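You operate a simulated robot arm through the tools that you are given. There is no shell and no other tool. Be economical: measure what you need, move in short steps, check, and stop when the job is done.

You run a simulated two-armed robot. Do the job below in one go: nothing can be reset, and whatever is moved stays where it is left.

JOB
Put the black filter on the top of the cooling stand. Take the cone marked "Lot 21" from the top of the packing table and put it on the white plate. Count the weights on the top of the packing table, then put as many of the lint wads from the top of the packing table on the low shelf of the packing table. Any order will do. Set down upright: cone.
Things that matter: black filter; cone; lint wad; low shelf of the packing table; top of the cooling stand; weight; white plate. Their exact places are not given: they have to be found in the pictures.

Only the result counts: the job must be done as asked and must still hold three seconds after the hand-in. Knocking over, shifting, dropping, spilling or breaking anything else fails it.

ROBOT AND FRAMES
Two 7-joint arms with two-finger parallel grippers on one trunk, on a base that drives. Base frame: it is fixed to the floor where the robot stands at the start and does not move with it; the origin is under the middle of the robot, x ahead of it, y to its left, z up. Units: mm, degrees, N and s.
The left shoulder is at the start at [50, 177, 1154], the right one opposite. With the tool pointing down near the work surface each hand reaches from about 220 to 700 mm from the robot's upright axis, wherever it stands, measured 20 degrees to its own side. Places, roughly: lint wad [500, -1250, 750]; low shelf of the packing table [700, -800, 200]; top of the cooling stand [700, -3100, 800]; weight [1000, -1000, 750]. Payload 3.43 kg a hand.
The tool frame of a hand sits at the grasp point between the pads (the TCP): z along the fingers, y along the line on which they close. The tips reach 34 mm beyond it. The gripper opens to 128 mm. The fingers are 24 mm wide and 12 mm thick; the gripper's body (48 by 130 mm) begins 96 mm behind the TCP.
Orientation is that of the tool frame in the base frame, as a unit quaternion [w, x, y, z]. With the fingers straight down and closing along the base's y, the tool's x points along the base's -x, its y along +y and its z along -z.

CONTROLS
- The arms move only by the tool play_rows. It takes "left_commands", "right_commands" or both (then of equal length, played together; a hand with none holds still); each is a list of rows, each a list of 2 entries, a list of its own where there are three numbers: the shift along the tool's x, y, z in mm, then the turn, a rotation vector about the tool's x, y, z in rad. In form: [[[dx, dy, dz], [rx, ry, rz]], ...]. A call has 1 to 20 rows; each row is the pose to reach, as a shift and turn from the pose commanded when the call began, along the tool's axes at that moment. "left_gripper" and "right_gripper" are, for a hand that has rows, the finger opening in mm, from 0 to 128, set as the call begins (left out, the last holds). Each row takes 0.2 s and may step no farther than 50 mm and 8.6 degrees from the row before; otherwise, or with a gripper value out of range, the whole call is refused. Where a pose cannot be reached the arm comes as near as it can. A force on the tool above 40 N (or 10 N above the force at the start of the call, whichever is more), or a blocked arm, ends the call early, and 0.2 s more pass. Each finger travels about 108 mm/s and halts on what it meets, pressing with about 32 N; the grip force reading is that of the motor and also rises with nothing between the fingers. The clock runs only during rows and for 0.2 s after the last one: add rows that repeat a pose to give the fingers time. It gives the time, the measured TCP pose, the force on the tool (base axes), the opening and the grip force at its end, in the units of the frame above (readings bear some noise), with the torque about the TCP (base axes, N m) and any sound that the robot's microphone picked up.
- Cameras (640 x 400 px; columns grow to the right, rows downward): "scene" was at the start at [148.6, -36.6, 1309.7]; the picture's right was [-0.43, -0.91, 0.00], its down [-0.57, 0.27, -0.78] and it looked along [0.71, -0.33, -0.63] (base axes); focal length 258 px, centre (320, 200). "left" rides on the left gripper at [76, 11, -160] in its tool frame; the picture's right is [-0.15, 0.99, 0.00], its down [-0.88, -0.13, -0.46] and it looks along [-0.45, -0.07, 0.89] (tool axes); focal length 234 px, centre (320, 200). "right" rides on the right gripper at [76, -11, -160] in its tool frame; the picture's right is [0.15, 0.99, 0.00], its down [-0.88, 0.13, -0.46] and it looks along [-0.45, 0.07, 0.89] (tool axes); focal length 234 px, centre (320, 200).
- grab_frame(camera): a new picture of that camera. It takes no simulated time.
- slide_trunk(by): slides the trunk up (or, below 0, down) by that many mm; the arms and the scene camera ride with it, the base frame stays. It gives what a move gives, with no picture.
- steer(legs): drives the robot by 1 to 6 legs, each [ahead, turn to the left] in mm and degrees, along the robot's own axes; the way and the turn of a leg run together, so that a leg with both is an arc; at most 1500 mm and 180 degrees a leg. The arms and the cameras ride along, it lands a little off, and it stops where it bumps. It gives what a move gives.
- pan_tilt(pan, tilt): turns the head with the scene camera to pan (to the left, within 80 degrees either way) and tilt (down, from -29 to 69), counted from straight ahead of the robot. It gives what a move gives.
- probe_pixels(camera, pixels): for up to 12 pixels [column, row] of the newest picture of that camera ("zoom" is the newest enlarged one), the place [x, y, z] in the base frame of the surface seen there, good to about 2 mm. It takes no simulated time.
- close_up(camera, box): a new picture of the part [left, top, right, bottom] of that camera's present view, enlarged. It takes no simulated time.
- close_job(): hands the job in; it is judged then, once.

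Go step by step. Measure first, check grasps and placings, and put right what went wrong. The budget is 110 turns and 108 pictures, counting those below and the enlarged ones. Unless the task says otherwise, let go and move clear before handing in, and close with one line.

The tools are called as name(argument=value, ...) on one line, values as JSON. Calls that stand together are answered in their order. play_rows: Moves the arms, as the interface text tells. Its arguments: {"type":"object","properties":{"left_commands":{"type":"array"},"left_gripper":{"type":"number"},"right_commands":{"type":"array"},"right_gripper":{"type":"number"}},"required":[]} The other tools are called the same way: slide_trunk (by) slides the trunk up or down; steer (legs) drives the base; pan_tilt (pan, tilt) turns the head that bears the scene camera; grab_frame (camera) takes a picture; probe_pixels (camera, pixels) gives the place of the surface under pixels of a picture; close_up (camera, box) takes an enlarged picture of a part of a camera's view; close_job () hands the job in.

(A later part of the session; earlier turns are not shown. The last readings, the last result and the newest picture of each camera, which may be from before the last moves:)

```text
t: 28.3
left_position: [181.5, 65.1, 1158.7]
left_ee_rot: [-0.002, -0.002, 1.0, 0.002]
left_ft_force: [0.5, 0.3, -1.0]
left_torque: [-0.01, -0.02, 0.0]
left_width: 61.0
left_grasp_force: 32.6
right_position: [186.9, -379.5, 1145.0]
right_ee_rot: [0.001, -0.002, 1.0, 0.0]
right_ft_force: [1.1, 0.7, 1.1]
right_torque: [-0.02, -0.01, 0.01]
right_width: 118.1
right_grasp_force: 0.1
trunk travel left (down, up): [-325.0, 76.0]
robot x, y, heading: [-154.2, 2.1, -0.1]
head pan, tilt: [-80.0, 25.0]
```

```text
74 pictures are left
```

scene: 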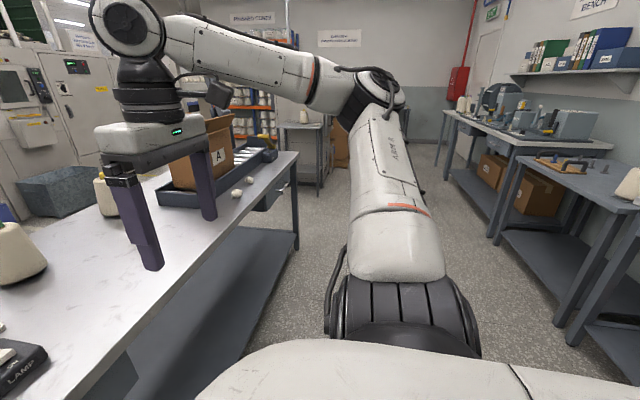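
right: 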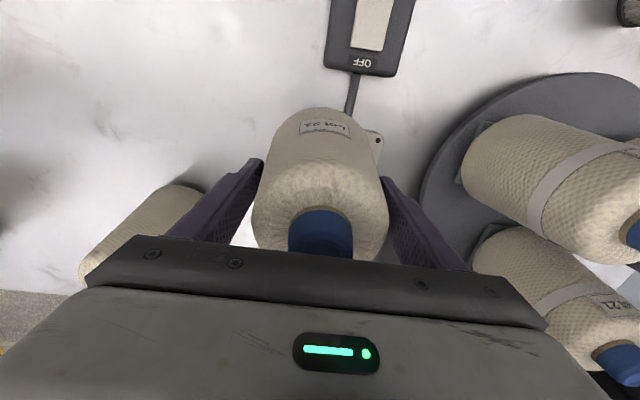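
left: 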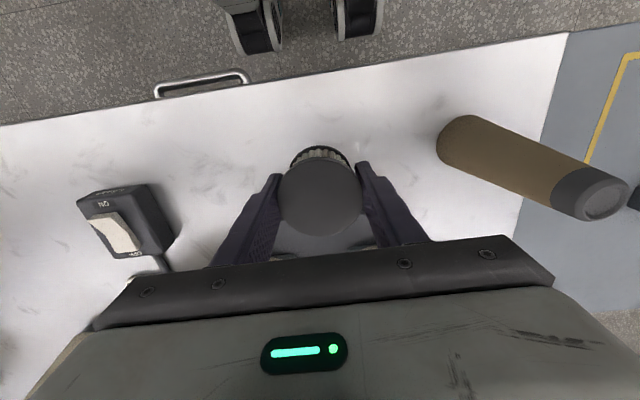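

Aisle is clear. Turning right 90° and looking.

steer(legs=[[0, -90]])

pan_tilt(pan=25, tilt=25)

grab_frame(camera="scene")

```text
t: 32.5
left_position: [-84.7, -334.4, 1160.0]
left_ee_rot: [0.0, 0.701, 0.713, 0.001]
left_ft_force: [0.5, -0.2, -1.1]
left_torque: [0.01, 0.02, -0.01]
left_width: 61.1
left_grasp_force: 32.0
right_position: [-529.2, -344.0, 1143.4]
right_ee_rot: [0.001, 0.702, 0.712, -0.001]
right_ft_force: [-0.9, -0.1, 0.1]
right_torque: [-0.04, -0.01, 0.0]
right_width: 117.7
right_grasp_force: 0.0
trunk travel left (down, up): [-325.0, 76.0]
robot x, y, heading: [-153.5, 0.5, -89.2]
head pan, tilt: [-80.0, 25.0]
```

```text
t: 34.3
left_position: [-84.0, -334.2, 1160.0]
left_ee_rot: [-0.001, 0.701, 0.714, 0.001]
left_ft_force: [0.1, 0.4, -2.0]
left_torque: [0.04, -0.02, 0.01]
left_width: 61.0
left_grasp_force: 31.4
right_position: [-527.9, -345.6, 1144.8]
right_ee_rot: [0.001, 0.702, 0.712, 0.0]
right_ft_force: [-1.2, 0.0, -0.1]
right_torque: [0.0, -0.01, 0.01]
right_width: 118.0
right_grasp_force: 0.0
trunk travel left (down, up): [-325.0, 76.0]
robot x, y, heading: [-153.4, 2.4, -89.4]
head pan, tilt: [25.0, 25.0]
```

```text
73 pictures are left
```

scene: 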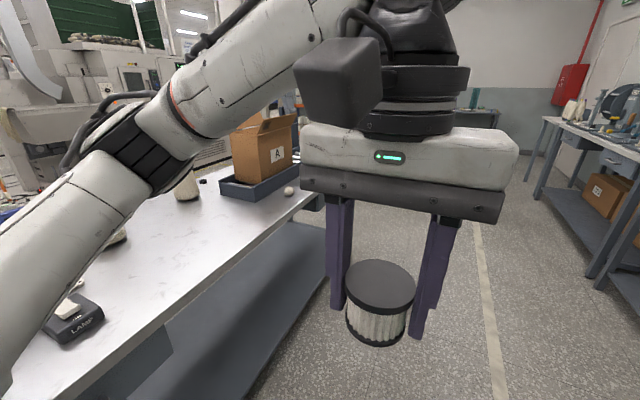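

Way ahead is clear; the left elbow is over the table but high. Driving 1000 mm ahead along -y and looking at the table from there.

steer(legs=[[1000, 0]])

pan_tilt(pan=70, tilt=25)

grab_frame(camera="scene")

pan_tilt(pan=35, tilt=25)

grab_frame(camera="scene")

```text
t: 39.5
left_position: [-92.1, -1342.0, 1159.0]
left_ee_rot: [-0.001, 0.709, 0.705, 0.0]
left_ft_force: [-0.1, 0.2, 0.5]
left_torque: [-0.03, -0.05, -0.01]
left_width: 60.9
left_grasp_force: 31.9
right_position: [-536.4, -1341.9, 1144.8]
right_ee_rot: [0.0, 0.711, 0.703, -0.001]
right_ft_force: [0.0, 0.4, -0.2]
right_torque: [-0.01, 0.0, 0.02]
right_width: 117.8
right_grasp_force: 0.2
trunk travel left (down, up): [-325.0, 76.0]
robot x, y, heading: [-154.5, -1001.3, -90.9]
head pan, tilt: [25.0, 25.0]
```

```text
t: 40.6
left_position: [-92.0, -1340.7, 1159.2]
left_ee_rot: [-0.001, 0.71, 0.705, 0.002]
left_ft_force: [-0.9, -0.5, -0.9]
left_torque: [0.01, -0.01, 0.02]
left_width: 60.8
left_grasp_force: 32.0
right_position: [-536.4, -1341.6, 1145.3]
right_ee_rot: [0.001, 0.71, 0.704, -0.001]
right_ft_force: [0.5, 0.2, 0.0]
right_torque: [0.05, 0.0, 0.01]
right_width: 117.8
right_grasp_force: 0.1
trunk travel left (down, up): [-325.0, 76.0]
robot x, y, heading: [-155.1, -1004.3, -90.5]
head pan, tilt: [70.0, 25.0]
```

```text
72 pictures are left
```

scene: 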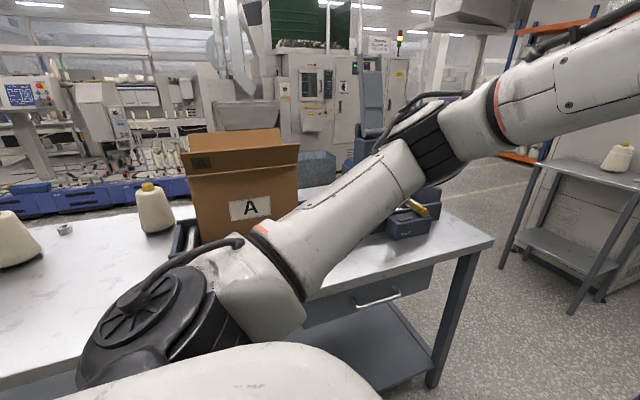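

```text
t: 41.6
left_position: [-90.7, -1341.3, 1158.5]
left_ee_rot: [-0.001, 0.709, 0.705, 0.001]
left_ft_force: [0.1, -0.4, -0.3]
left_torque: [-0.01, 0.0, 0.03]
left_width: 60.9
left_grasp_force: 31.7
right_position: [-536.0, -1342.6, 1143.6]
right_ee_rot: [0.001, 0.711, 0.704, 0.0]
right_ft_force: [-0.5, -0.1, -0.5]
right_torque: [0.02, 0.01, 0.0]
right_width: 118.1
right_grasp_force: 0.1
trunk travel left (down, up): [-325.0, 76.0]
robot x, y, heading: [-153.0, -1004.1, -90.5]
head pan, tilt: [35.0, 25.0]
```

```text
71 pictures are left
```

scene: 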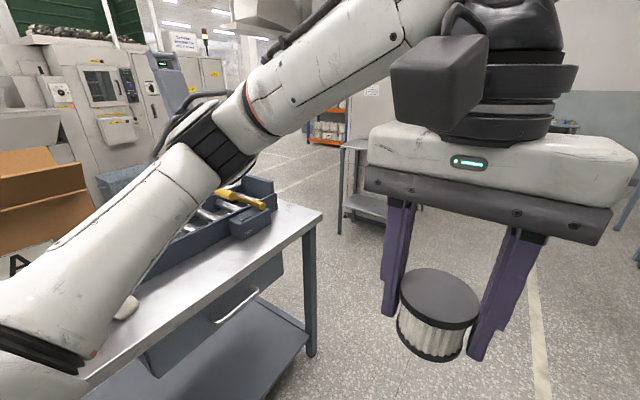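

A small item at (64,229) by the yellow-capped cone may be a weight; I'll count later from the table. Now onward to the stand.

steer(legs=[[1200, 0]])

pan_tilt(pan=55, tilt=30)

grab_frame(camera="scene")

```text
t: 47.7
left_position: [-107.0, -2534.7, 1159.2]
left_ee_rot: [-0.001, 0.71, 0.705, 0.001]
left_ft_force: [-0.3, -0.8, -0.8]
left_torque: [0.07, 0.01, 0.0]
left_width: 61.2
left_grasp_force: 32.0
right_position: [-550.1, -2535.4, 1144.3]
right_ee_rot: [0.001, 0.71, 0.704, -0.001]
right_ft_force: [-0.2, 0.3, 0.1]
right_torque: [0.04, 0.0, 0.03]
right_width: 118.3
right_grasp_force: 0.1
trunk travel left (down, up): [-325.0, 76.0]
robot x, y, heading: [-164.6, -2198.1, -90.8]
head pan, tilt: [35.0, 25.0]
```

```text
t: 48.5
left_position: [-106.0, -2535.0, 1159.2]
left_ee_rot: [0.0, 0.71, 0.705, 0.001]
left_ft_force: [-0.7, 0.6, -0.4]
left_torque: [0.0, 0.01, 0.03]
left_width: 61.0
left_grasp_force: 31.8
right_position: [-550.5, -2535.2, 1144.7]
right_ee_rot: [0.001, 0.71, 0.704, 0.0]
right_ft_force: [0.6, 0.1, -0.2]
right_torque: [-0.04, -0.04, -0.01]
right_width: 118.3
right_grasp_force: 0.1
trunk travel left (down, up): [-325.0, 76.0]
robot x, y, heading: [-164.2, -2202.1, -91.0]
head pan, tilt: [55.0, 30.0]
```

```text
70 pictures are left
```

scene: 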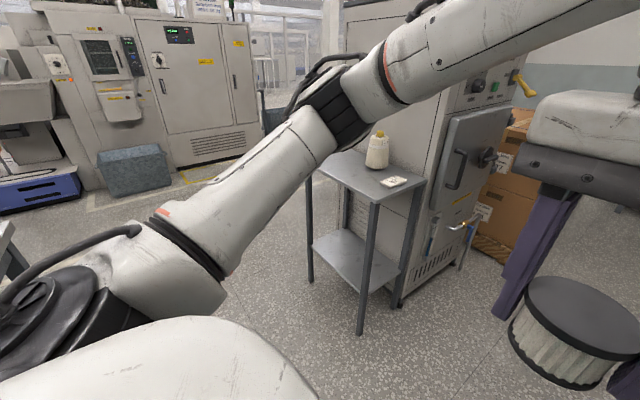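

The stand is at (375,180) with a cone and a card on it, beside a cabinet. Probing its top.

probe_pixels(camera="scene", pixels=[[320, 168], [375, 200], [422, 185], [360, 160], [350, 180], [377, 150], [393, 182], [380, 190], [430, 240], [345, 170], [500, 240], [412, 178]])

close_up(camera="scene", box=[300, 120, 440, 220])

```text
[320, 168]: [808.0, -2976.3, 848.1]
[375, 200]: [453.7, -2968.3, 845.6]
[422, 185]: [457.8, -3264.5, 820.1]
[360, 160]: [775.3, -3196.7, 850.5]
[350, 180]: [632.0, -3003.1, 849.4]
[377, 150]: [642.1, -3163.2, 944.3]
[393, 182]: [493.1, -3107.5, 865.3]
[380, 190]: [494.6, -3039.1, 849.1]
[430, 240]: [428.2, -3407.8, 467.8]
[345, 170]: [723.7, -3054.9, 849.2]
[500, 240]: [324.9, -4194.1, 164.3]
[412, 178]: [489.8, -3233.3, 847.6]
```

```text
4.00 times, centred on (370, 170) of scene
```

zoom: 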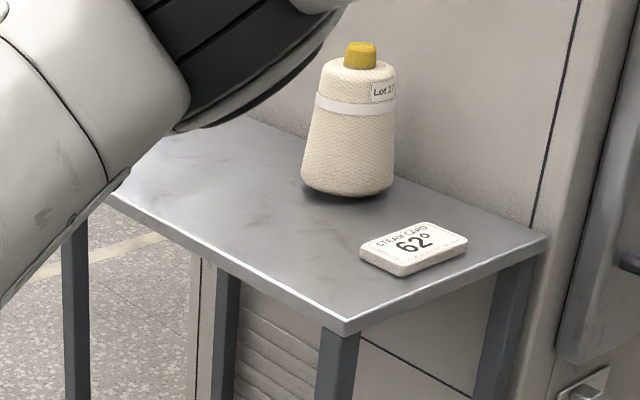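

Stand top is z≈849, x from 453, y -2965…-3265; a free spot is about (570,-3030). I'll drive to roughly (60,-2850) heading -20°.

steer(legs=[[500, 0], [0, 58]])

pan_tilt(pan=0, tilt=35)

grab_frame(camera="scene")

```text
t: 54.1
left_position: [139.6, -2830.3, 1160.1]
left_ee_rot: [-0.001, 0.28, 0.96, 0.0]
left_ft_force: [-0.2, -0.5, -0.5]
left_torque: [0.03, 0.02, 0.01]
left_width: 61.0
left_grasp_force: 31.8
right_position: [-97.4, -3206.3, 1144.4]
right_ee_rot: [0.0, 0.282, 0.96, 0.0]
right_ft_force: [0.3, 0.3, -0.4]
right_torque: [0.02, 0.01, 0.01]
right_width: 118.0
right_grasp_force: 0.1
trunk travel left (down, up): [-325.0, 76.0]
robot x, y, heading: [-174.2, -2702.8, -32.7]
head pan, tilt: [55.0, 30.0]
```

```text
t: 55.3
left_position: [140.3, -2830.5, 1159.1]
left_ee_rot: [-0.001, 0.28, 0.96, 0.001]
left_ft_force: [-0.3, 0.2, -1.3]
left_torque: [-0.01, 0.01, -0.02]
left_width: 61.0
left_grasp_force: 31.9
right_position: [-96.7, -3207.1, 1144.9]
right_ee_rot: [0.001, 0.282, 0.959, 0.0]
right_ft_force: [-0.5, 0.3, 0.9]
right_torque: [0.0, 0.02, -0.03]
right_width: 117.9
right_grasp_force: 0.1
trunk travel left (down, up): [-325.0, 76.0]
robot x, y, heading: [-176.3, -2706.9, -33.1]
head pan, tilt: [0.0, 35.0]
```

```text
68 pictures are left
```

scene: 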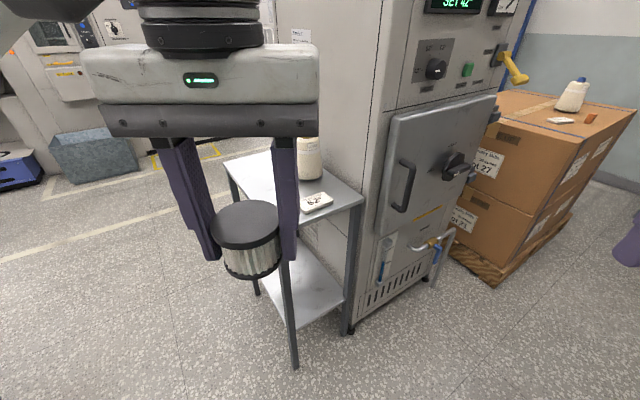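

Clear. Driving ahead 277 and turning 13° left.

steer(legs=[[277, 0], [0, 13]])

grab_frame(camera="left")

grab_frame(camera="scene")

```text
t: 58.1
left_position: [390.3, -2903.6, 1159.3]
left_ee_rot: [-0.001, 0.169, 0.986, 0.0]
left_ft_force: [-0.3, -1.2, -0.9]
left_torque: [0.0, 0.01, 0.01]
left_width: 61.0
left_grasp_force: 31.7
right_position: [244.9, -3324.6, 1145.2]
right_ee_rot: [0.002, 0.17, 0.985, 0.0]
right_ft_force: [0.0, 0.2, -0.3]
right_torque: [0.03, 0.03, 0.01]
right_width: 118.1
right_grasp_force: 0.0
trunk travel left (down, up): [-325.0, 76.0]
robot x, y, heading: [50.7, -2850.4, -19.8]
head pan, tilt: [0.0, 35.0]
```

```text
67 pictures are left
```

left: 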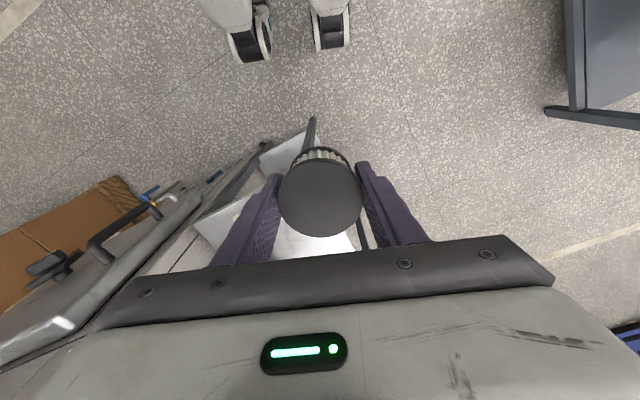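

```text
66 pictures are left
```

scene: 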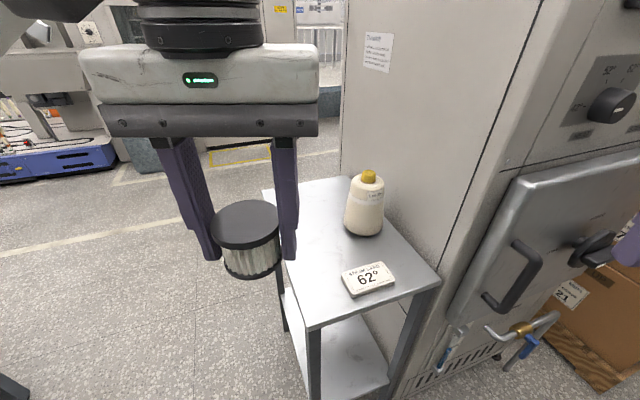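

Probing the free area left of the cone and the neighbours' positions.

probe_pixels(camera="scene", pixels=[[320, 230], [300, 245], [330, 250], [312, 320], [350, 270], [348, 228], [380, 230], [368, 178], [395, 290], [275, 195]])

```text
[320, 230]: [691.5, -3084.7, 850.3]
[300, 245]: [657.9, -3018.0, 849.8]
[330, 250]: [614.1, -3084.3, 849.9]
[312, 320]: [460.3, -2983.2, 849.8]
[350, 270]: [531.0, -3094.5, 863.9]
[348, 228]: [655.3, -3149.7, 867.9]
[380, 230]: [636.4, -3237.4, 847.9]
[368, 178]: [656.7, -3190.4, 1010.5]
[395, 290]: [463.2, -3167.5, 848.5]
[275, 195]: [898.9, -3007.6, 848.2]
```

Target (620,-3035). Moving the left hand there and down to about 40 mm above.

play_rows(left_commands=[[[-45, -8, 0], [0, 0, 0]], [[-90, -16, 0], [0, 0, 0]], [[-135, -24, 0], [0, 0, 0]], [[-180, -32, 0], [0, 0, 0]], [[-225, -40, 0], [0, 0, 0]], [[-260, -46, 0], [0, 0, 0]], [[-260, -46, 45], [0, 0, 0]], [[-260, -46, 90], [0, 0, 0]], [[-260, -46, 135], [0, 0, 0]], [[-260, -46, 180], [0, 0, 0]], [[-260, -46, 225], [0, 0, 0]], [[-260, -46, 225], [0, 0, 0]]])

grab_frame(camera="scene")

grab_frame(camera="left")

```text
t: 60.7
left_position: [621.7, -3032.2, 935.4]
left_ee_rot: [-0.001, 0.169, 0.986, 0.0]
left_ft_force: [0.0, 0.5, 0.1]
left_torque: [-0.02, 0.01, 0.03]
left_width: 61.0
left_grasp_force: 32.1
left hand out of reach, approached as far as the arm can: row 6, 7
right_position: [242.9, -3323.3, 1144.2]
right_ee_rot: [0.001, 0.171, 0.985, 0.001]
right_ft_force: [0.8, -0.2, -0.5]
right_torque: [0.0, 0.03, -0.03]
right_width: 118.0
right_grasp_force: 0.0
trunk travel left (down, up): [-325.0, 76.0]
robot x, y, heading: [51.7, -2854.2, -19.8]
head pan, tilt: [0.0, 35.0]
```

```text
65 pictures are left
```

scene: 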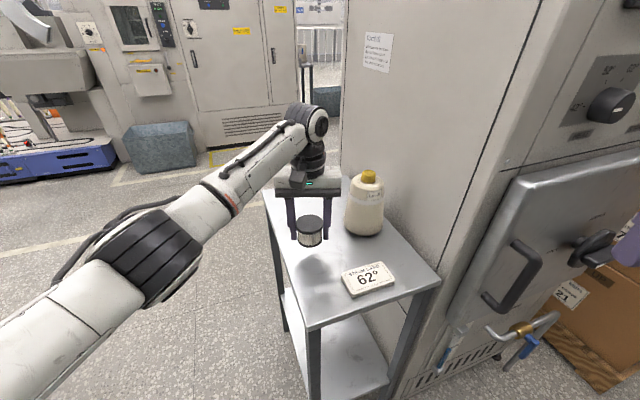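

```text
64 pictures are left
```

left: 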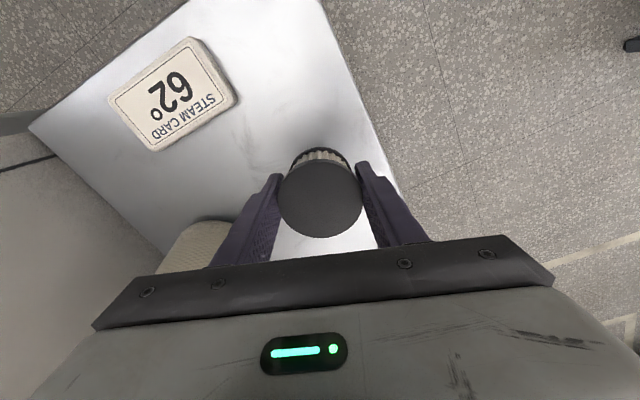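

Good clearance to cone and card. Lower 45 mm to touch, then release and rise.

play_rows(left_commands=[[[0, 0, 25], [0, 0, 0]], [[0, 0, 38], [0, 0, 0]], [[0, 0, 42], [0, 0, 0]], [[0, 0, 45], [0, 0, 0]], [[0, 0, 45], [0, 0, 0]]])

play_rows(left_commands=[[[0, 0, 0], [0, 0, 0]], [[0, 0, 0], [0, 0, 0]], [[0, 0, -20], [0, 0, 0]], [[0, 0, -60], [0, 0, 0]], [[0, 0, -105], [0, 0, 0]], [[0, 0, -150], [0, 0, 0]], [[0, 0, -150], [0, 0, 0]]], left_gripper=84)

grab_frame(camera="left")

```text
t: 61.9
left_position: [618.8, -3034.3, 890.0]
left_ee_rot: [-0.001, 0.169, 0.986, 0.0]
left_ft_force: [-0.1, 0.7, -1.0]
left_torque: [0.03, 0.0, -0.03]
left_width: 61.0
left_grasp_force: 32.3
right_position: [243.5, -3323.9, 1144.9]
right_ee_rot: [0.001, 0.171, 0.985, 0.001]
right_ft_force: [-0.6, 0.1, 1.0]
right_torque: [-0.01, -0.02, 0.02]
right_width: 117.8
right_grasp_force: 0.0
trunk travel left (down, up): [-325.0, 76.0]
robot x, y, heading: [51.8, -2852.8, -19.8]
head pan, tilt: [0.0, 35.0]
```

```text
t: 63.5
left_position: [616.4, -3032.8, 1038.4]
left_ee_rot: [-0.001, 0.169, 0.986, 0.001]
left_ft_force: [-0.2, -0.9, 0.9]
left_torque: [-0.02, 0.0, -0.04]
left_width: 83.7
left_grasp_force: 0.1
right_position: [244.3, -3324.9, 1144.9]
right_ee_rot: [0.001, 0.171, 0.985, -0.001]
right_ft_force: [0.0, 0.1, 0.2]
right_torque: [-0.01, -0.02, 0.01]
right_width: 118.2
right_grasp_force: 0.0
trunk travel left (down, up): [-325.0, 76.0]
robot x, y, heading: [52.2, -2852.0, -20.0]
head pan, tilt: [0.0, 35.0]
```

```text
63 pictures are left
```

left: 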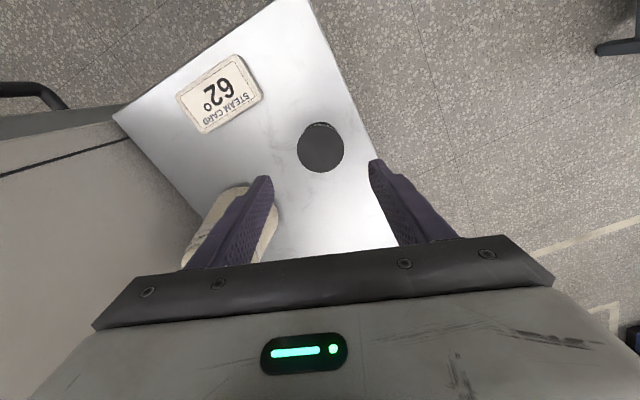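

Filter stands on the stand top at (320,148). Retracting, backing off and driving back to the packing table.

play_rows(left_commands=[[[20, 0, -40], [0, 0, 0]], [[45, 0, -80], [0, 0, 0]], [[80, 10, -110], [0, 0, 0]], [[125, 20, -120], [0, 0, 0]], [[170, 30, -120], [0, 0, 0]], [[215, 40, -120], [0, 0, 0]], [[255, 46, -120], [0, 0, 0]], [[255, 46, -120], [0, 0, 0]]])

close_up(camera="scene", box=[250, 160, 450, 320])

steer(legs=[[-270, 0], [0, 111]])

pan_tilt(pan=-25, tilt=20)

grab_frame(camera="scene")

```text
t: 65.3
left_position: [394.4, -2904.4, 1160.7]
left_ee_rot: [-0.001, 0.169, 0.986, 0.001]
left_ft_force: [-0.2, -0.6, 0.0]
left_torque: [0.0, 0.0, 0.01]
left_width: 84.0
left_grasp_force: 0.0
right_position: [243.8, -3324.1, 1144.4]
right_ee_rot: [0.002, 0.171, 0.985, 0.0]
right_ft_force: [-0.6, -0.6, -0.8]
right_torque: [-0.05, 0.04, 0.0]
right_width: 118.1
right_grasp_force: 0.1
trunk travel left (down, up): [-325.0, 76.0]
robot x, y, heading: [50.6, -2850.1, -19.9]
head pan, tilt: [0.0, 35.0]
```

```text
2.50 times, centred on (350, 240) of scene
```

zoom: 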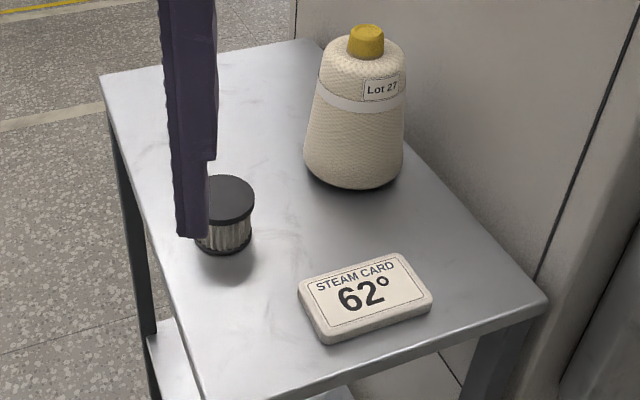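

```text
t: 71.8
left_position: [-277.7, -2419.3, 1160.2]
left_ee_rot: [0.001, 0.716, -0.698, 0.0]
left_ft_force: [0.4, -0.2, 0.3]
left_torque: [0.02, 0.04, 0.01]
left_width: 84.1
left_grasp_force: 0.1
right_position: [168.5, -2411.7, 1143.8]
right_ee_rot: [0.0, 0.715, -0.699, -0.002]
right_ft_force: [-0.4, 0.6, 1.1]
right_torque: [0.02, 0.02, 0.02]
right_width: 118.2
right_grasp_force: 0.0
trunk travel left (down, up): [-325.0, 76.0]
robot x, y, heading: [-203.4, -2757.5, 91.0]
head pan, tilt: [0.0, 35.0]
```

```text
t: 72.7
left_position: [-276.9, -2418.4, 1161.6]
left_ee_rot: [0.001, 0.715, -0.699, 0.0]
left_ft_force: [-0.2, 1.0, 0.3]
left_torque: [0.02, 0.03, -0.02]
left_width: 84.0
left_grasp_force: 0.1
right_position: [168.6, -2411.6, 1144.7]
right_ee_rot: [0.0, 0.714, -0.7, -0.001]
right_ft_force: [0.7, -0.2, 0.8]
right_torque: [0.0, -0.02, -0.02]
right_width: 118.2
right_grasp_force: 0.0
trunk travel left (down, up): [-325.0, 76.0]
robot x, y, heading: [-205.8, -2755.3, 91.0]
head pan, tilt: [-25.0, 20.0]
```

```text
61 pictures are left
```

scene: 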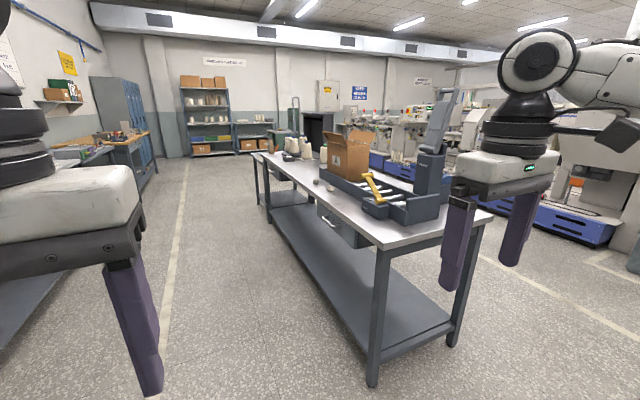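

The table from its far end is visible. I'll zoom on its top.

close_up(camera="scene", box=[250, 120, 500, 260])

steer(legs=[[750, 0]])

pan_tilt(pan=-50, tilt=25)

grab_frame(camera="scene")

```text
2.56 times, centred on (375, 190) of scene
```

zoom: 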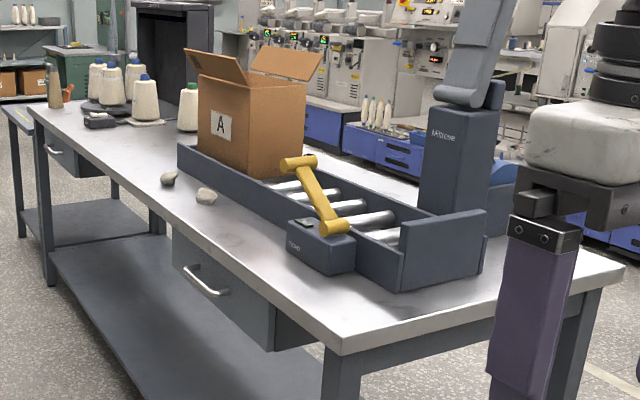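

```text
t: 76.8
left_position: [-285.2, -1677.0, 1159.3]
left_ee_rot: [0.002, 0.713, -0.701, -0.001]
left_ft_force: [-0.1, 0.5, 0.4]
left_torque: [-0.01, 0.01, 0.0]
left_width: 84.2
left_grasp_force: 0.0
right_position: [161.7, -1672.4, 1144.3]
right_ee_rot: [0.0, 0.712, -0.702, -0.001]
right_ft_force: [0.2, 0.4, -0.4]
right_torque: [0.0, 0.0, 0.0]
right_width: 117.8
right_grasp_force: 0.0
trunk travel left (down, up): [-325.0, 76.0]
robot x, y, heading: [-213.6, -2011.8, 90.4]
head pan, tilt: [-25.0, 20.0]
```

```text
t: 77.6
left_position: [-285.5, -1677.7, 1161.2]
left_ee_rot: [0.001, 0.713, -0.701, -0.001]
left_ft_force: [-0.3, -0.1, 0.0]
left_torque: [0.01, 0.0, 0.03]
left_width: 83.9
left_grasp_force: 0.1
right_position: [160.4, -1672.2, 1143.8]
right_ee_rot: [0.0, 0.712, -0.702, -0.001]
right_ft_force: [-0.3, 0.4, 0.4]
right_torque: [0.01, -0.01, -0.03]
right_width: 118.0
right_grasp_force: 0.1
trunk travel left (down, up): [-325.0, 76.0]
robot x, y, heading: [-212.4, -2021.7, 90.7]
head pan, tilt: [-50.0, 25.0]
```

```text
59 pictures are left
```

scene: 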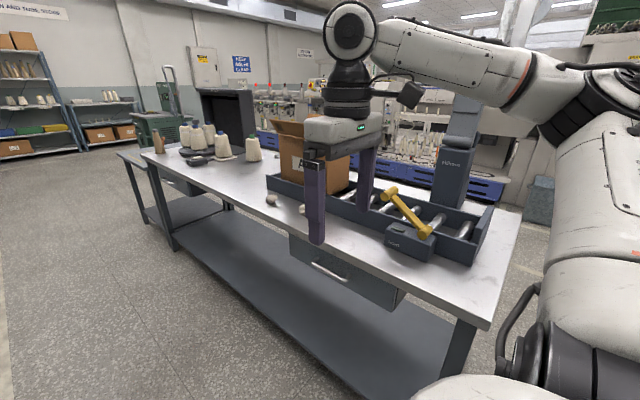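

Only two wads show so far. Drive on to y≈-1100 and face the table.

steer(legs=[[920, 0], [0, -90.5]])

slide_trunk(by=70)

pan_tilt(pan=10, tilt=30)

grab_frame(camera="scene")

```text
t: 86.3
left_position: [111.3, -1012.4, 1160.1]
left_ee_rot: [-0.001, -0.021, 1.0, 0.001]
left_ft_force: [-0.8, -0.7, 0.0]
left_torque: [0.02, -0.03, -0.01]
left_width: 84.0
left_grasp_force: 0.1
right_position: [127.2, -1459.1, 1144.9]
right_ee_rot: [0.0, -0.019, 1.0, 0.001]
right_ft_force: [0.6, 0.6, 0.3]
right_torque: [0.02, 0.0, -0.01]
right_width: 117.8
right_grasp_force: 0.0
trunk travel left (down, up): [-325.0, 76.0]
robot x, y, heading: [-228.0, -1094.7, 2.0]
head pan, tilt: [-50.0, 25.0]
```

```text
t: 87.4
left_position: [111.8, -1014.0, 1229.6]
left_ee_rot: [-0.001, -0.021, 1.0, 0.001]
left_ft_force: [0.1, -1.0, 0.2]
left_torque: [-0.02, 0.01, 0.01]
left_width: 84.1
left_grasp_force: 0.1
right_position: [126.4, -1459.3, 1213.2]
right_ee_rot: [0.001, -0.019, 1.0, 0.0]
right_ft_force: [-0.2, -1.4, -0.2]
right_torque: [-0.03, 0.0, 0.01]
right_width: 118.0
right_grasp_force: 0.0
trunk travel left (down, up): [-395.0, 6.0]
robot x, y, heading: [-223.6, -1094.3, 2.0]
head pan, tilt: [-50.0, 25.0]
```

```text
t: 88.7
left_position: [112.1, -1012.5, 1230.4]
left_ee_rot: [-0.001, -0.021, 1.0, 0.0]
left_ft_force: [0.4, 0.1, 0.3]
left_torque: [0.0, 0.0, -0.02]
left_width: 83.8
left_grasp_force: 0.1
right_position: [127.5, -1458.8, 1214.7]
right_ee_rot: [0.001, -0.02, 1.0, 0.001]
right_ft_force: [0.0, 0.1, -0.8]
right_torque: [0.0, -0.04, -0.02]
right_width: 118.1
right_grasp_force: 0.0
trunk travel left (down, up): [-395.0, 6.0]
robot x, y, heading: [-227.7, -1093.7, 2.1]
head pan, tilt: [10.0, 30.0]
```

```text
58 pictures are left
```

scene: 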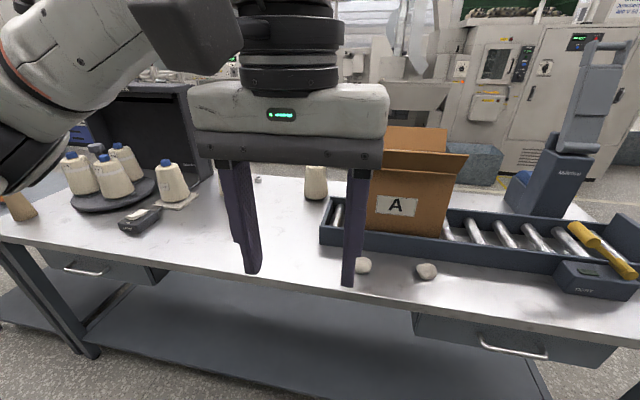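

The left hand blocks the view; something small is at (258,180). Moving the left hand aside to the left.

play_rows(left_commands=[[[0, 45, 0], [0, 0, 0]], [[0, 90, 0], [0, 0, 0]], [[0, 135, 0], [0, 0, 0]], [[0, 180, 0], [0, 0, 0]], [[0, 225, 0], [0, 0, 0]], [[0, 260, 0], [0, 0, 0]], [[0, 260, 0], [0, 0, 0]]])

grab_frame(camera="scene")

close_up(camera="scene", box=[180, 130, 480, 300])

```text
t: 90.3
left_position: [102.0, -751.9, 1229.5]
left_ee_rot: [-0.001, -0.02, 1.0, 0.001]
left_ft_force: [-0.5, 0.2, 0.2]
left_torque: [0.01, 0.0, -0.01]
left_width: 84.1
left_grasp_force: 0.1
right_position: [127.3, -1459.6, 1214.7]
right_ee_rot: [0.001, -0.019, 1.0, 0.001]
right_ft_force: [-0.4, -0.5, -0.2]
right_torque: [0.01, 0.02, 0.0]
right_width: 118.2
right_grasp_force: 0.1
trunk travel left (down, up): [-395.0, 6.0]
robot x, y, heading: [-226.7, -1092.6, 2.1]
head pan, tilt: [10.0, 30.0]
```

```text
57 pictures are left
```

scene: 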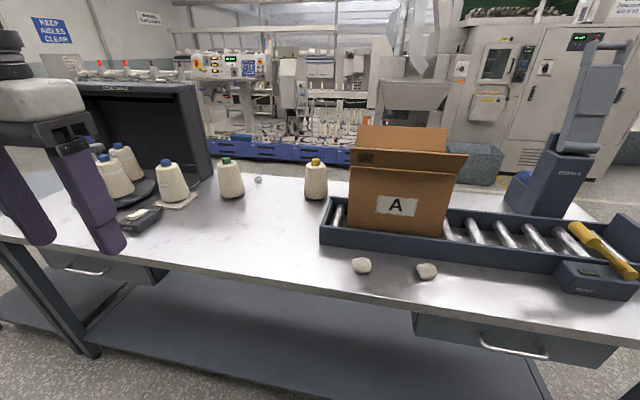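

```text
2.13 times, centred on (330, 215) of scene
```

zoom: 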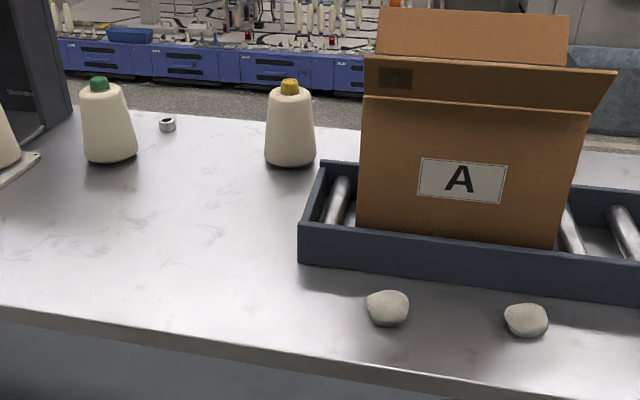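

A ring-shaped weight appears at (258,180). I'll probe it and the box/tray extents to find what is hidden.

probe_pixels(camera="scene", pixels=[[258, 181], [330, 202], [346, 195], [445, 232], [352, 228], [349, 150], [342, 180], [570, 205], [362, 265], [427, 271], [315, 175], [250, 178]])

close_up(camera="scene", box=[235, 165, 295, 200])

close_up(camera="scene", box=[440, 150, 640, 300])

```text
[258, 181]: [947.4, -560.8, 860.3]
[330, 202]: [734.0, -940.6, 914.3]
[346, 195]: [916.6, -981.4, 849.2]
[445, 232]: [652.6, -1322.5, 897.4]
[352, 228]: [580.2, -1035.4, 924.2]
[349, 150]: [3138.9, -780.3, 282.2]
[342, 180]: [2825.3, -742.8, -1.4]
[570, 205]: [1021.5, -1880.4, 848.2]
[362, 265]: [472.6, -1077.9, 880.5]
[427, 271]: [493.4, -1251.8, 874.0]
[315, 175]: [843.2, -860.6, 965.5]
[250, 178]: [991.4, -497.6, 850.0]
```

```text
10.67 times, centred on (265, 182) of scene
```

zoom: 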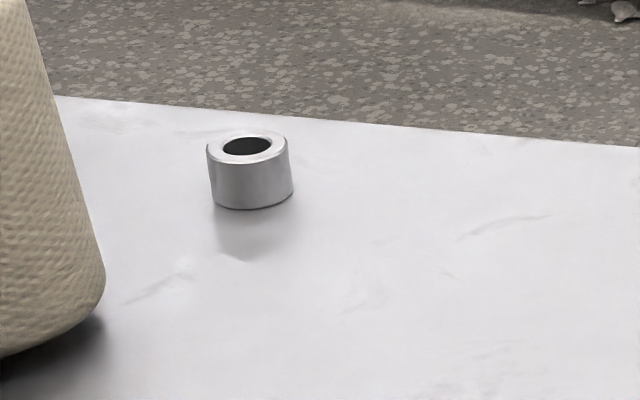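

```text
2.67 times, centred on (540, 225) of scene
```

zoom: 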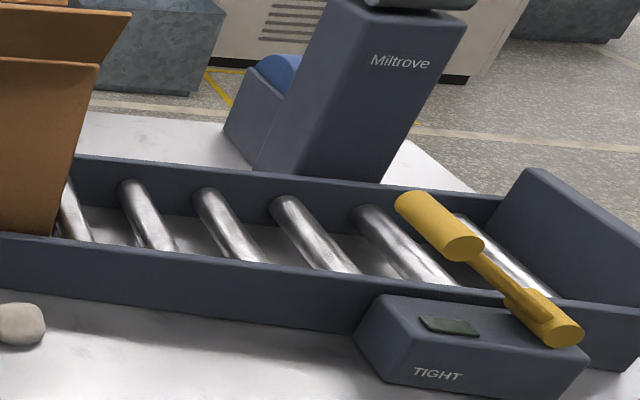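

One weight at (947,-561); the strip behind the box (y≈-1000…-1350, x≈900–1040) is hidden and must be inspected. I'll drive close to the table and reach the left hand over to look with its camera.

steer(legs=[[310, 0]])

pan_tilt(pan=0, tilt=35)

grab_frame(camera="scene")

grab_frame(camera="left")

```text
t: 92.3
left_position: [404.9, -741.3, 1230.3]
left_ee_rot: [-0.001, -0.021, 1.0, 0.001]
left_ft_force: [0.6, -0.1, -0.1]
left_torque: [-0.01, 0.02, -0.01]
left_width: 83.7
left_grasp_force: 0.0
right_position: [431.0, -1448.2, 1214.6]
right_ee_rot: [0.001, -0.02, 1.0, 0.001]
right_ft_force: [0.2, -0.7, 0.0]
right_torque: [-0.02, 0.03, -0.03]
right_width: 118.1
right_grasp_force: 0.0
trunk travel left (down, up): [-395.0, 6.0]
robot x, y, heading: [75.2, -1081.0, 2.1]
head pan, tilt: [10.0, 30.0]
```

```text
t: 93.0
left_position: [403.3, -740.0, 1230.6]
left_ee_rot: [-0.001, -0.021, 1.0, 0.001]
left_ft_force: [0.1, -0.1, -0.2]
left_torque: [0.0, -0.01, -0.02]
left_width: 84.0
left_grasp_force: 0.1
right_position: [429.8, -1448.9, 1215.0]
right_ee_rot: [0.0, -0.019, 1.0, 0.001]
right_ft_force: [0.4, -0.2, 0.9]
right_torque: [-0.04, -0.01, 0.0]
right_width: 117.7
right_grasp_force: 0.1
trunk travel left (down, up): [-395.0, 6.0]
robot x, y, heading: [75.4, -1082.8, 2.2]
head pan, tilt: [0.0, 35.0]
```

```text
53 pictures are left
```

scene: 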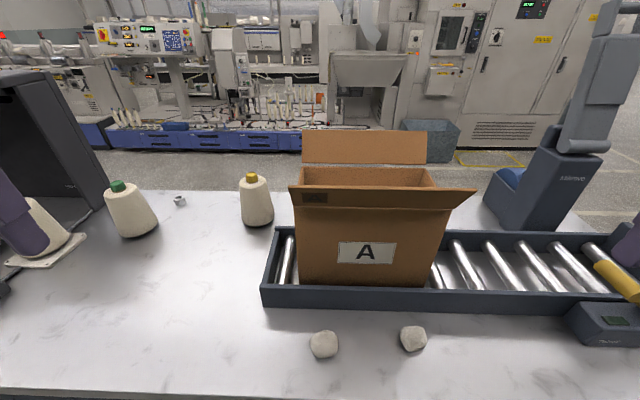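

```text
52 pictures are left
```

left: 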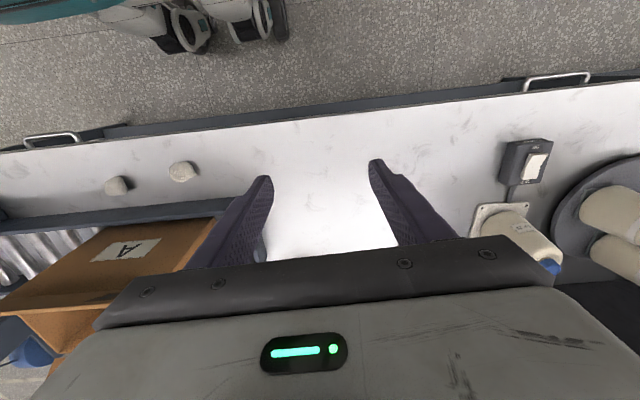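

I'll extend the left hand over the table while yawing about 75° so its camera looks toward -y, behind the box.

play_rows(left_commands=[[[-33, 0, -5], [0, 0, 0.13]], [[-66, 0, -10], [0, 0, 0.26]], [[-99, 0, -15], [0, 0, 0.39]], [[-132, 0, -20], [0, 0, 0.52]], [[-165, 0, -20], [0, 0, 0.65]], [[-198, 0, -20], [0, 0, 0.78]], [[-231, 0, -20], [0, 0, 0.91]], [[-264, 0, -20], [0, 0, 1.04]], [[-297, 0, -20], [0, 0, 1.17]], [[-330, 0, -20], [0, 0, 1.3]], [[-330, 0, -20], [0, 0, 1.3]]])

play_rows(left_commands=[[[0, 0, 0], [0, -0.13, 0]], [[0, 0, 0], [0, -0.26, 0]], [[0, 0, 0], [0, -0.39, 0]], [[0, 0, 0], [0, -0.52, 0]], [[0, 0, 0], [0, -0.52, 0]]])

grab_frame(camera="left")

```text
t: 95.4
left_position: [671.0, -745.3, 1227.5]
left_ee_rot: [-0.001, 0.588, 0.809, -0.001]
left_ft_force: [-0.6, -0.5, -0.1]
left_torque: [-0.08, 0.01, -0.01]
left_width: 83.9
left_grasp_force: 0.1
left hand out of reach, approached as far as the arm can: row 8, 9, 10, 11
right_position: [429.4, -1445.1, 1216.8]
right_ee_rot: [0.002, -0.02, 1.0, 0.0]
right_ft_force: [-0.5, 0.5, 1.4]
right_torque: [-0.06, -0.04, 0.02]
right_width: 118.2
right_grasp_force: 0.1
trunk travel left (down, up): [-395.0, 6.0]
robot x, y, heading: [75.5, -1082.5, 2.3]
head pan, tilt: [0.0, 35.0]
```

```text
t: 96.6
left_position: [681.9, -755.3, 1222.4]
left_ee_rot: [0.195, 0.577, 0.774, -0.17]
left_ft_force: [0.3, 0.3, 0.1]
left_torque: [-0.03, 0.01, -0.02]
left_width: 84.2
left_grasp_force: 0.2
left hand out of reach, approached as far as the arm can: row 1, 2, 3, 4, 5
right_position: [431.2, -1447.2, 1214.7]
right_ee_rot: [0.0, -0.021, 1.0, 0.0]
right_ft_force: [0.6, 0.2, 0.5]
right_torque: [-0.02, 0.0, -0.04]
right_width: 118.0
right_grasp_force: 0.0
trunk travel left (down, up): [-395.0, 6.0]
robot x, y, heading: [73.7, -1083.8, 2.1]
head pan, tilt: [0.0, 35.0]
```

```text
51 pictures are left
```

left: 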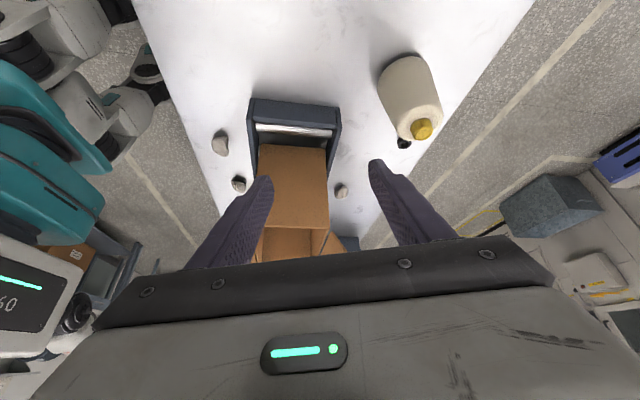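

The view shows a third wad behind the box at (341,190) and a dark item behind the yellow-capped cone at (403,144). Zooming.

close_up(camera="left", box=[360, 110, 460, 180])

close_up(camera="left", box=[300, 110, 460, 260])

probe_pixels(camera="left", pixels=[[341, 190], [403, 144], [421, 130], [350, 240], [340, 130], [450, 90]])

```text
5.71 times, centred on (410, 145) of left
```

zoom: 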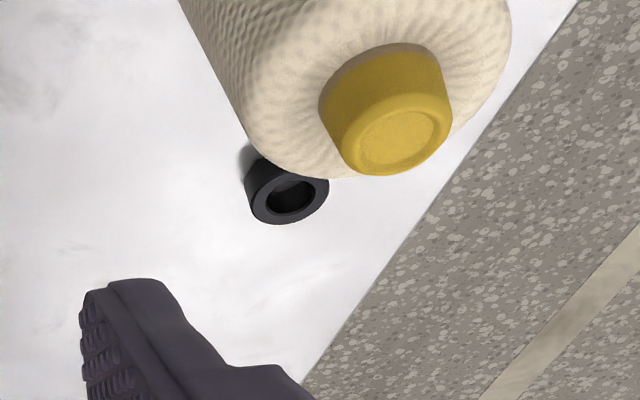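

```text
2.67 times, centred on (380, 185) of left
```

zoom: 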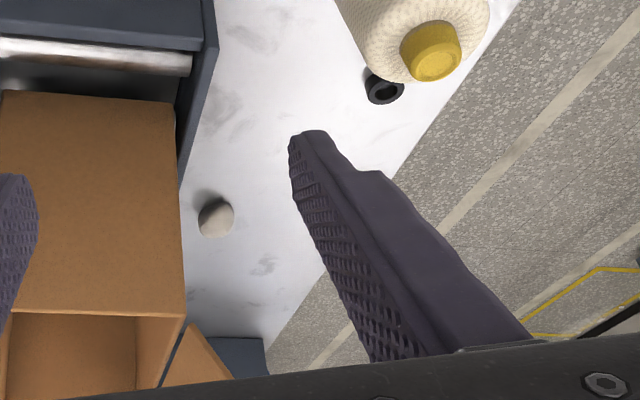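

```text
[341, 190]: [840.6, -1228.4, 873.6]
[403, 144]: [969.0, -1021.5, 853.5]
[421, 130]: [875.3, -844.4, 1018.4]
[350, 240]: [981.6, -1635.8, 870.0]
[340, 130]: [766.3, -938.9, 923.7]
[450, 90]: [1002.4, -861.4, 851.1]
```

Two ring-shaped items: a silver one at (947,-561) and a black one at (969,-1021). I'll zoom tightly on both to judge whether they are the same kind.

close_up(camera="left", box=[390, 132, 422, 152])

close_up(camera="scene", box=[164, 188, 196, 208])

close_up(camera="scene", box=[0, 80, 300, 280])

```text
16.00 times, centred on (406, 142) of left
```

zoom: 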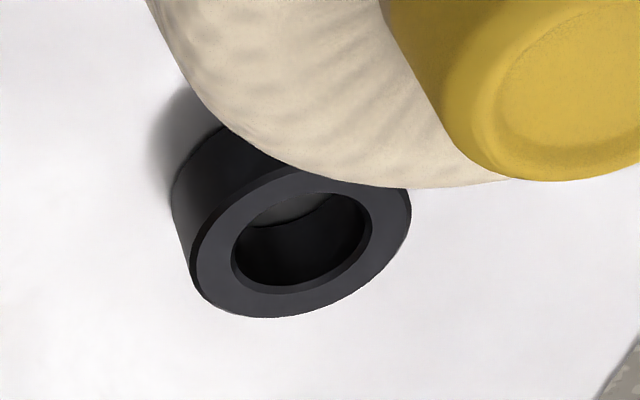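

```text
16.00 times, centred on (180, 198) of scene
```

zoom: 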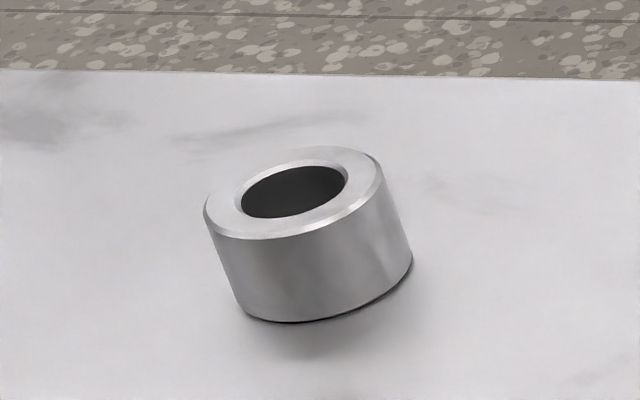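

```text
2.00 times, centred on (150, 180) of scene
```

zoom: 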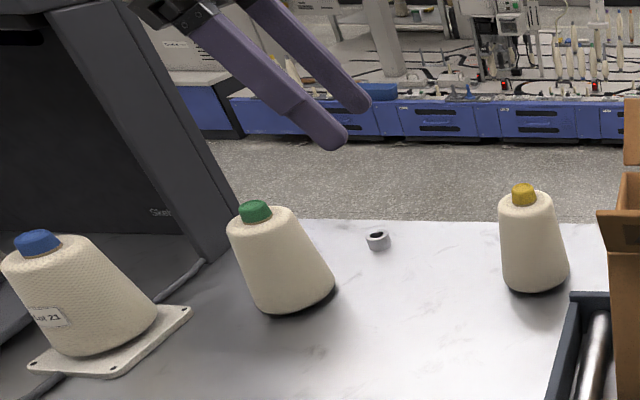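

Same shape in two finishes, so 2 weights so far. I'll check the remaining hidden regions: right end around the post with the right camera, and left end with the left camera.

play_rows(right_commands=[[[-25, -20, 0], [0, -0.13, 0]], [[-50, -40, 0], [0, -0.26, 0]], [[-75, -60, 0], [0, -0.39, 0]], [[-100, -80, 0], [0, -0.52, 0]], [[-100, -80, 0], [0, -0.52, 0]]], left_commands=[[[0, 0, 0], [0, 0.13, 0]], [[0, 0, 0], [0, 0.26, 0]], [[0, 0, 0], [0, 0.39, 0]], [[0, 0, 0], [0, 0.52, 0]], [[0, 0, 0], [0, 0.52, 0]]])

play_rows(left_commands=[[[15, 10, 0], [0, 0, -0.14]], [[30, 20, 0], [0, 0, -0.28]], [[45, 30, 0], [0, 0, -0.42]], [[60, 40, 0], [0, 0, -0.56]], [[60, 40, 0], [0, 0, -0.7]], [[60, 40, 0], [0, 0, -0.84]], [[60, 40, 0], [0, 0, -0.98]], [[60, 40, 0], [0, 0, -1.12]], [[60, 40, 0], [0, 0, -1.26]], [[60, 40, 0], [0, 0, -1.4]], [[60, 40, 0], [0, 0, -1.54]], [[60, 40, 0], [0, 0, -1.68]], [[60, 40, 0], [0, 0, -1.82]], [[60, 40, 0], [0, 0, -1.96]], [[60, 40, 0], [0, 0, -1.96]]])

grab_frame(camera="right")

grab_frame(camera="left")

```text
t: 97.8
left_position: [669.5, -745.7, 1228.7]
left_ee_rot: [-0.001, 0.588, 0.809, -0.001]
left_ft_force: [0.0, 0.2, -0.8]
left_torque: [-0.04, 0.0, 0.0]
left_width: 84.3
left_grasp_force: 0.1
right_position: [534.9, -1522.3, 1215.5]
right_ee_rot: [0.258, -0.019, 0.966, 0.006]
right_ft_force: [-0.3, 0.9, 0.8]
right_torque: [0.0, -0.02, 0.01]
right_width: 118.2
right_grasp_force: 0.1
trunk travel left (down, up): [-395.0, 6.0]
robot x, y, heading: [75.3, -1083.4, 1.9]
head pan, tilt: [0.0, 35.0]
```

```text
t: 101.0
left_position: [656.5, -679.4, 1225.5]
left_ee_rot: [-0.001, -0.345, 0.939, 0.001]
left_ft_force: [-0.5, -0.4, -0.8]
left_torque: [-0.03, -0.02, 0.03]
left_width: 83.9
left_grasp_force: 0.1
left hand out of reach, approached as far as the arm can: row 1, 2, 3, 4, 5, 6, 7, 8, 9, 10, 11, 12, 13, 14, 15
right_position: [533.3, -1521.2, 1213.3]
right_ee_rot: [0.257, -0.019, 0.966, 0.006]
right_ft_force: [0.5, -0.4, 0.4]
right_torque: [0.0, -0.02, 0.01]
right_width: 117.9
right_grasp_force: 0.1
trunk travel left (down, up): [-395.0, 6.0]
robot x, y, heading: [76.7, -1082.9, 1.8]
head pan, tilt: [0.0, 35.0]
```

```text
45 pictures are left
```

right: 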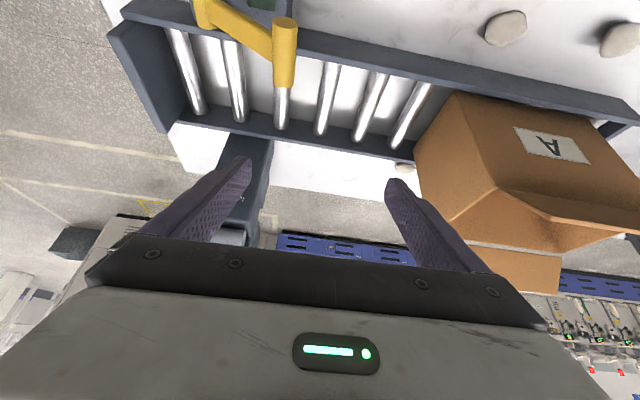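

```text
44 pictures are left
```

left: 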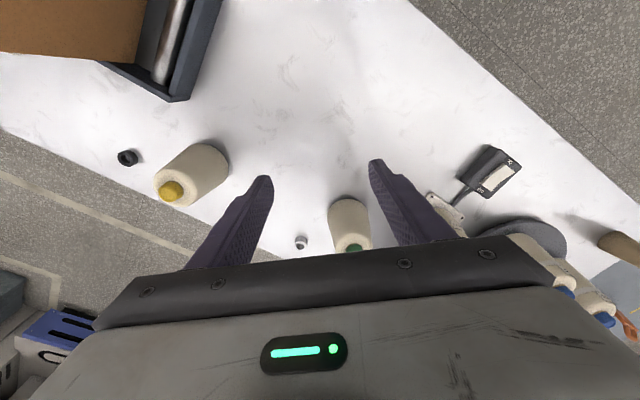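

Right end has no more weights. Tilting the left camera to view beyond the green cone and the cabinet.

play_rows(left_commands=[[[0, 0, 0], [0, -0.13, 0]], [[0, 0, 0], [0, -0.26, 0]], [[0, 0, 0], [0, -0.39, 0]], [[0, 0, 0], [0, -0.52, 0]], [[0, 0, 0], [0, -0.52, 0]]], right_commands=[[[0, 0, 0], [0, 0.13, 0]], [[0, 0, 0], [0, 0.26, 0]], [[0, 0, 0], [0, 0.39, 0]], [[0, 0, 0], [0, 0.52, 0]], [[0, 0, 0], [0, 0.52, 0]]])

grab_frame(camera="left")

```text
t: 102.2
left_position: [724.2, -669.8, 1282.1]
left_ee_rot: [0.193, -0.337, 0.919, 0.072]
left_ft_force: [-0.1, -0.7, -0.6]
left_torque: [0.02, -0.01, 0.0]
left_width: 83.9
left_grasp_force: 0.1
left hand out of reach, approached as far as the arm can: row 1, 2, 3, 4, 5
right_position: [532.1, -1523.8, 1215.4]
right_ee_rot: [0.001, -0.02, 1.0, 0.0]
right_ft_force: [-0.5, -0.3, -0.3]
right_torque: [0.03, -0.03, 0.01]
right_width: 117.9
right_grasp_force: 0.1
trunk travel left (down, up): [-395.0, 6.0]
robot x, y, heading: [76.1, -1083.3, 2.4]
head pan, tilt: [0.0, 35.0]
```

```text
43 pictures are left
```

left: 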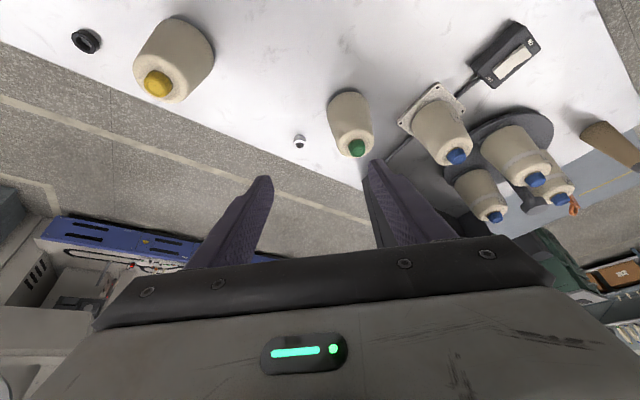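

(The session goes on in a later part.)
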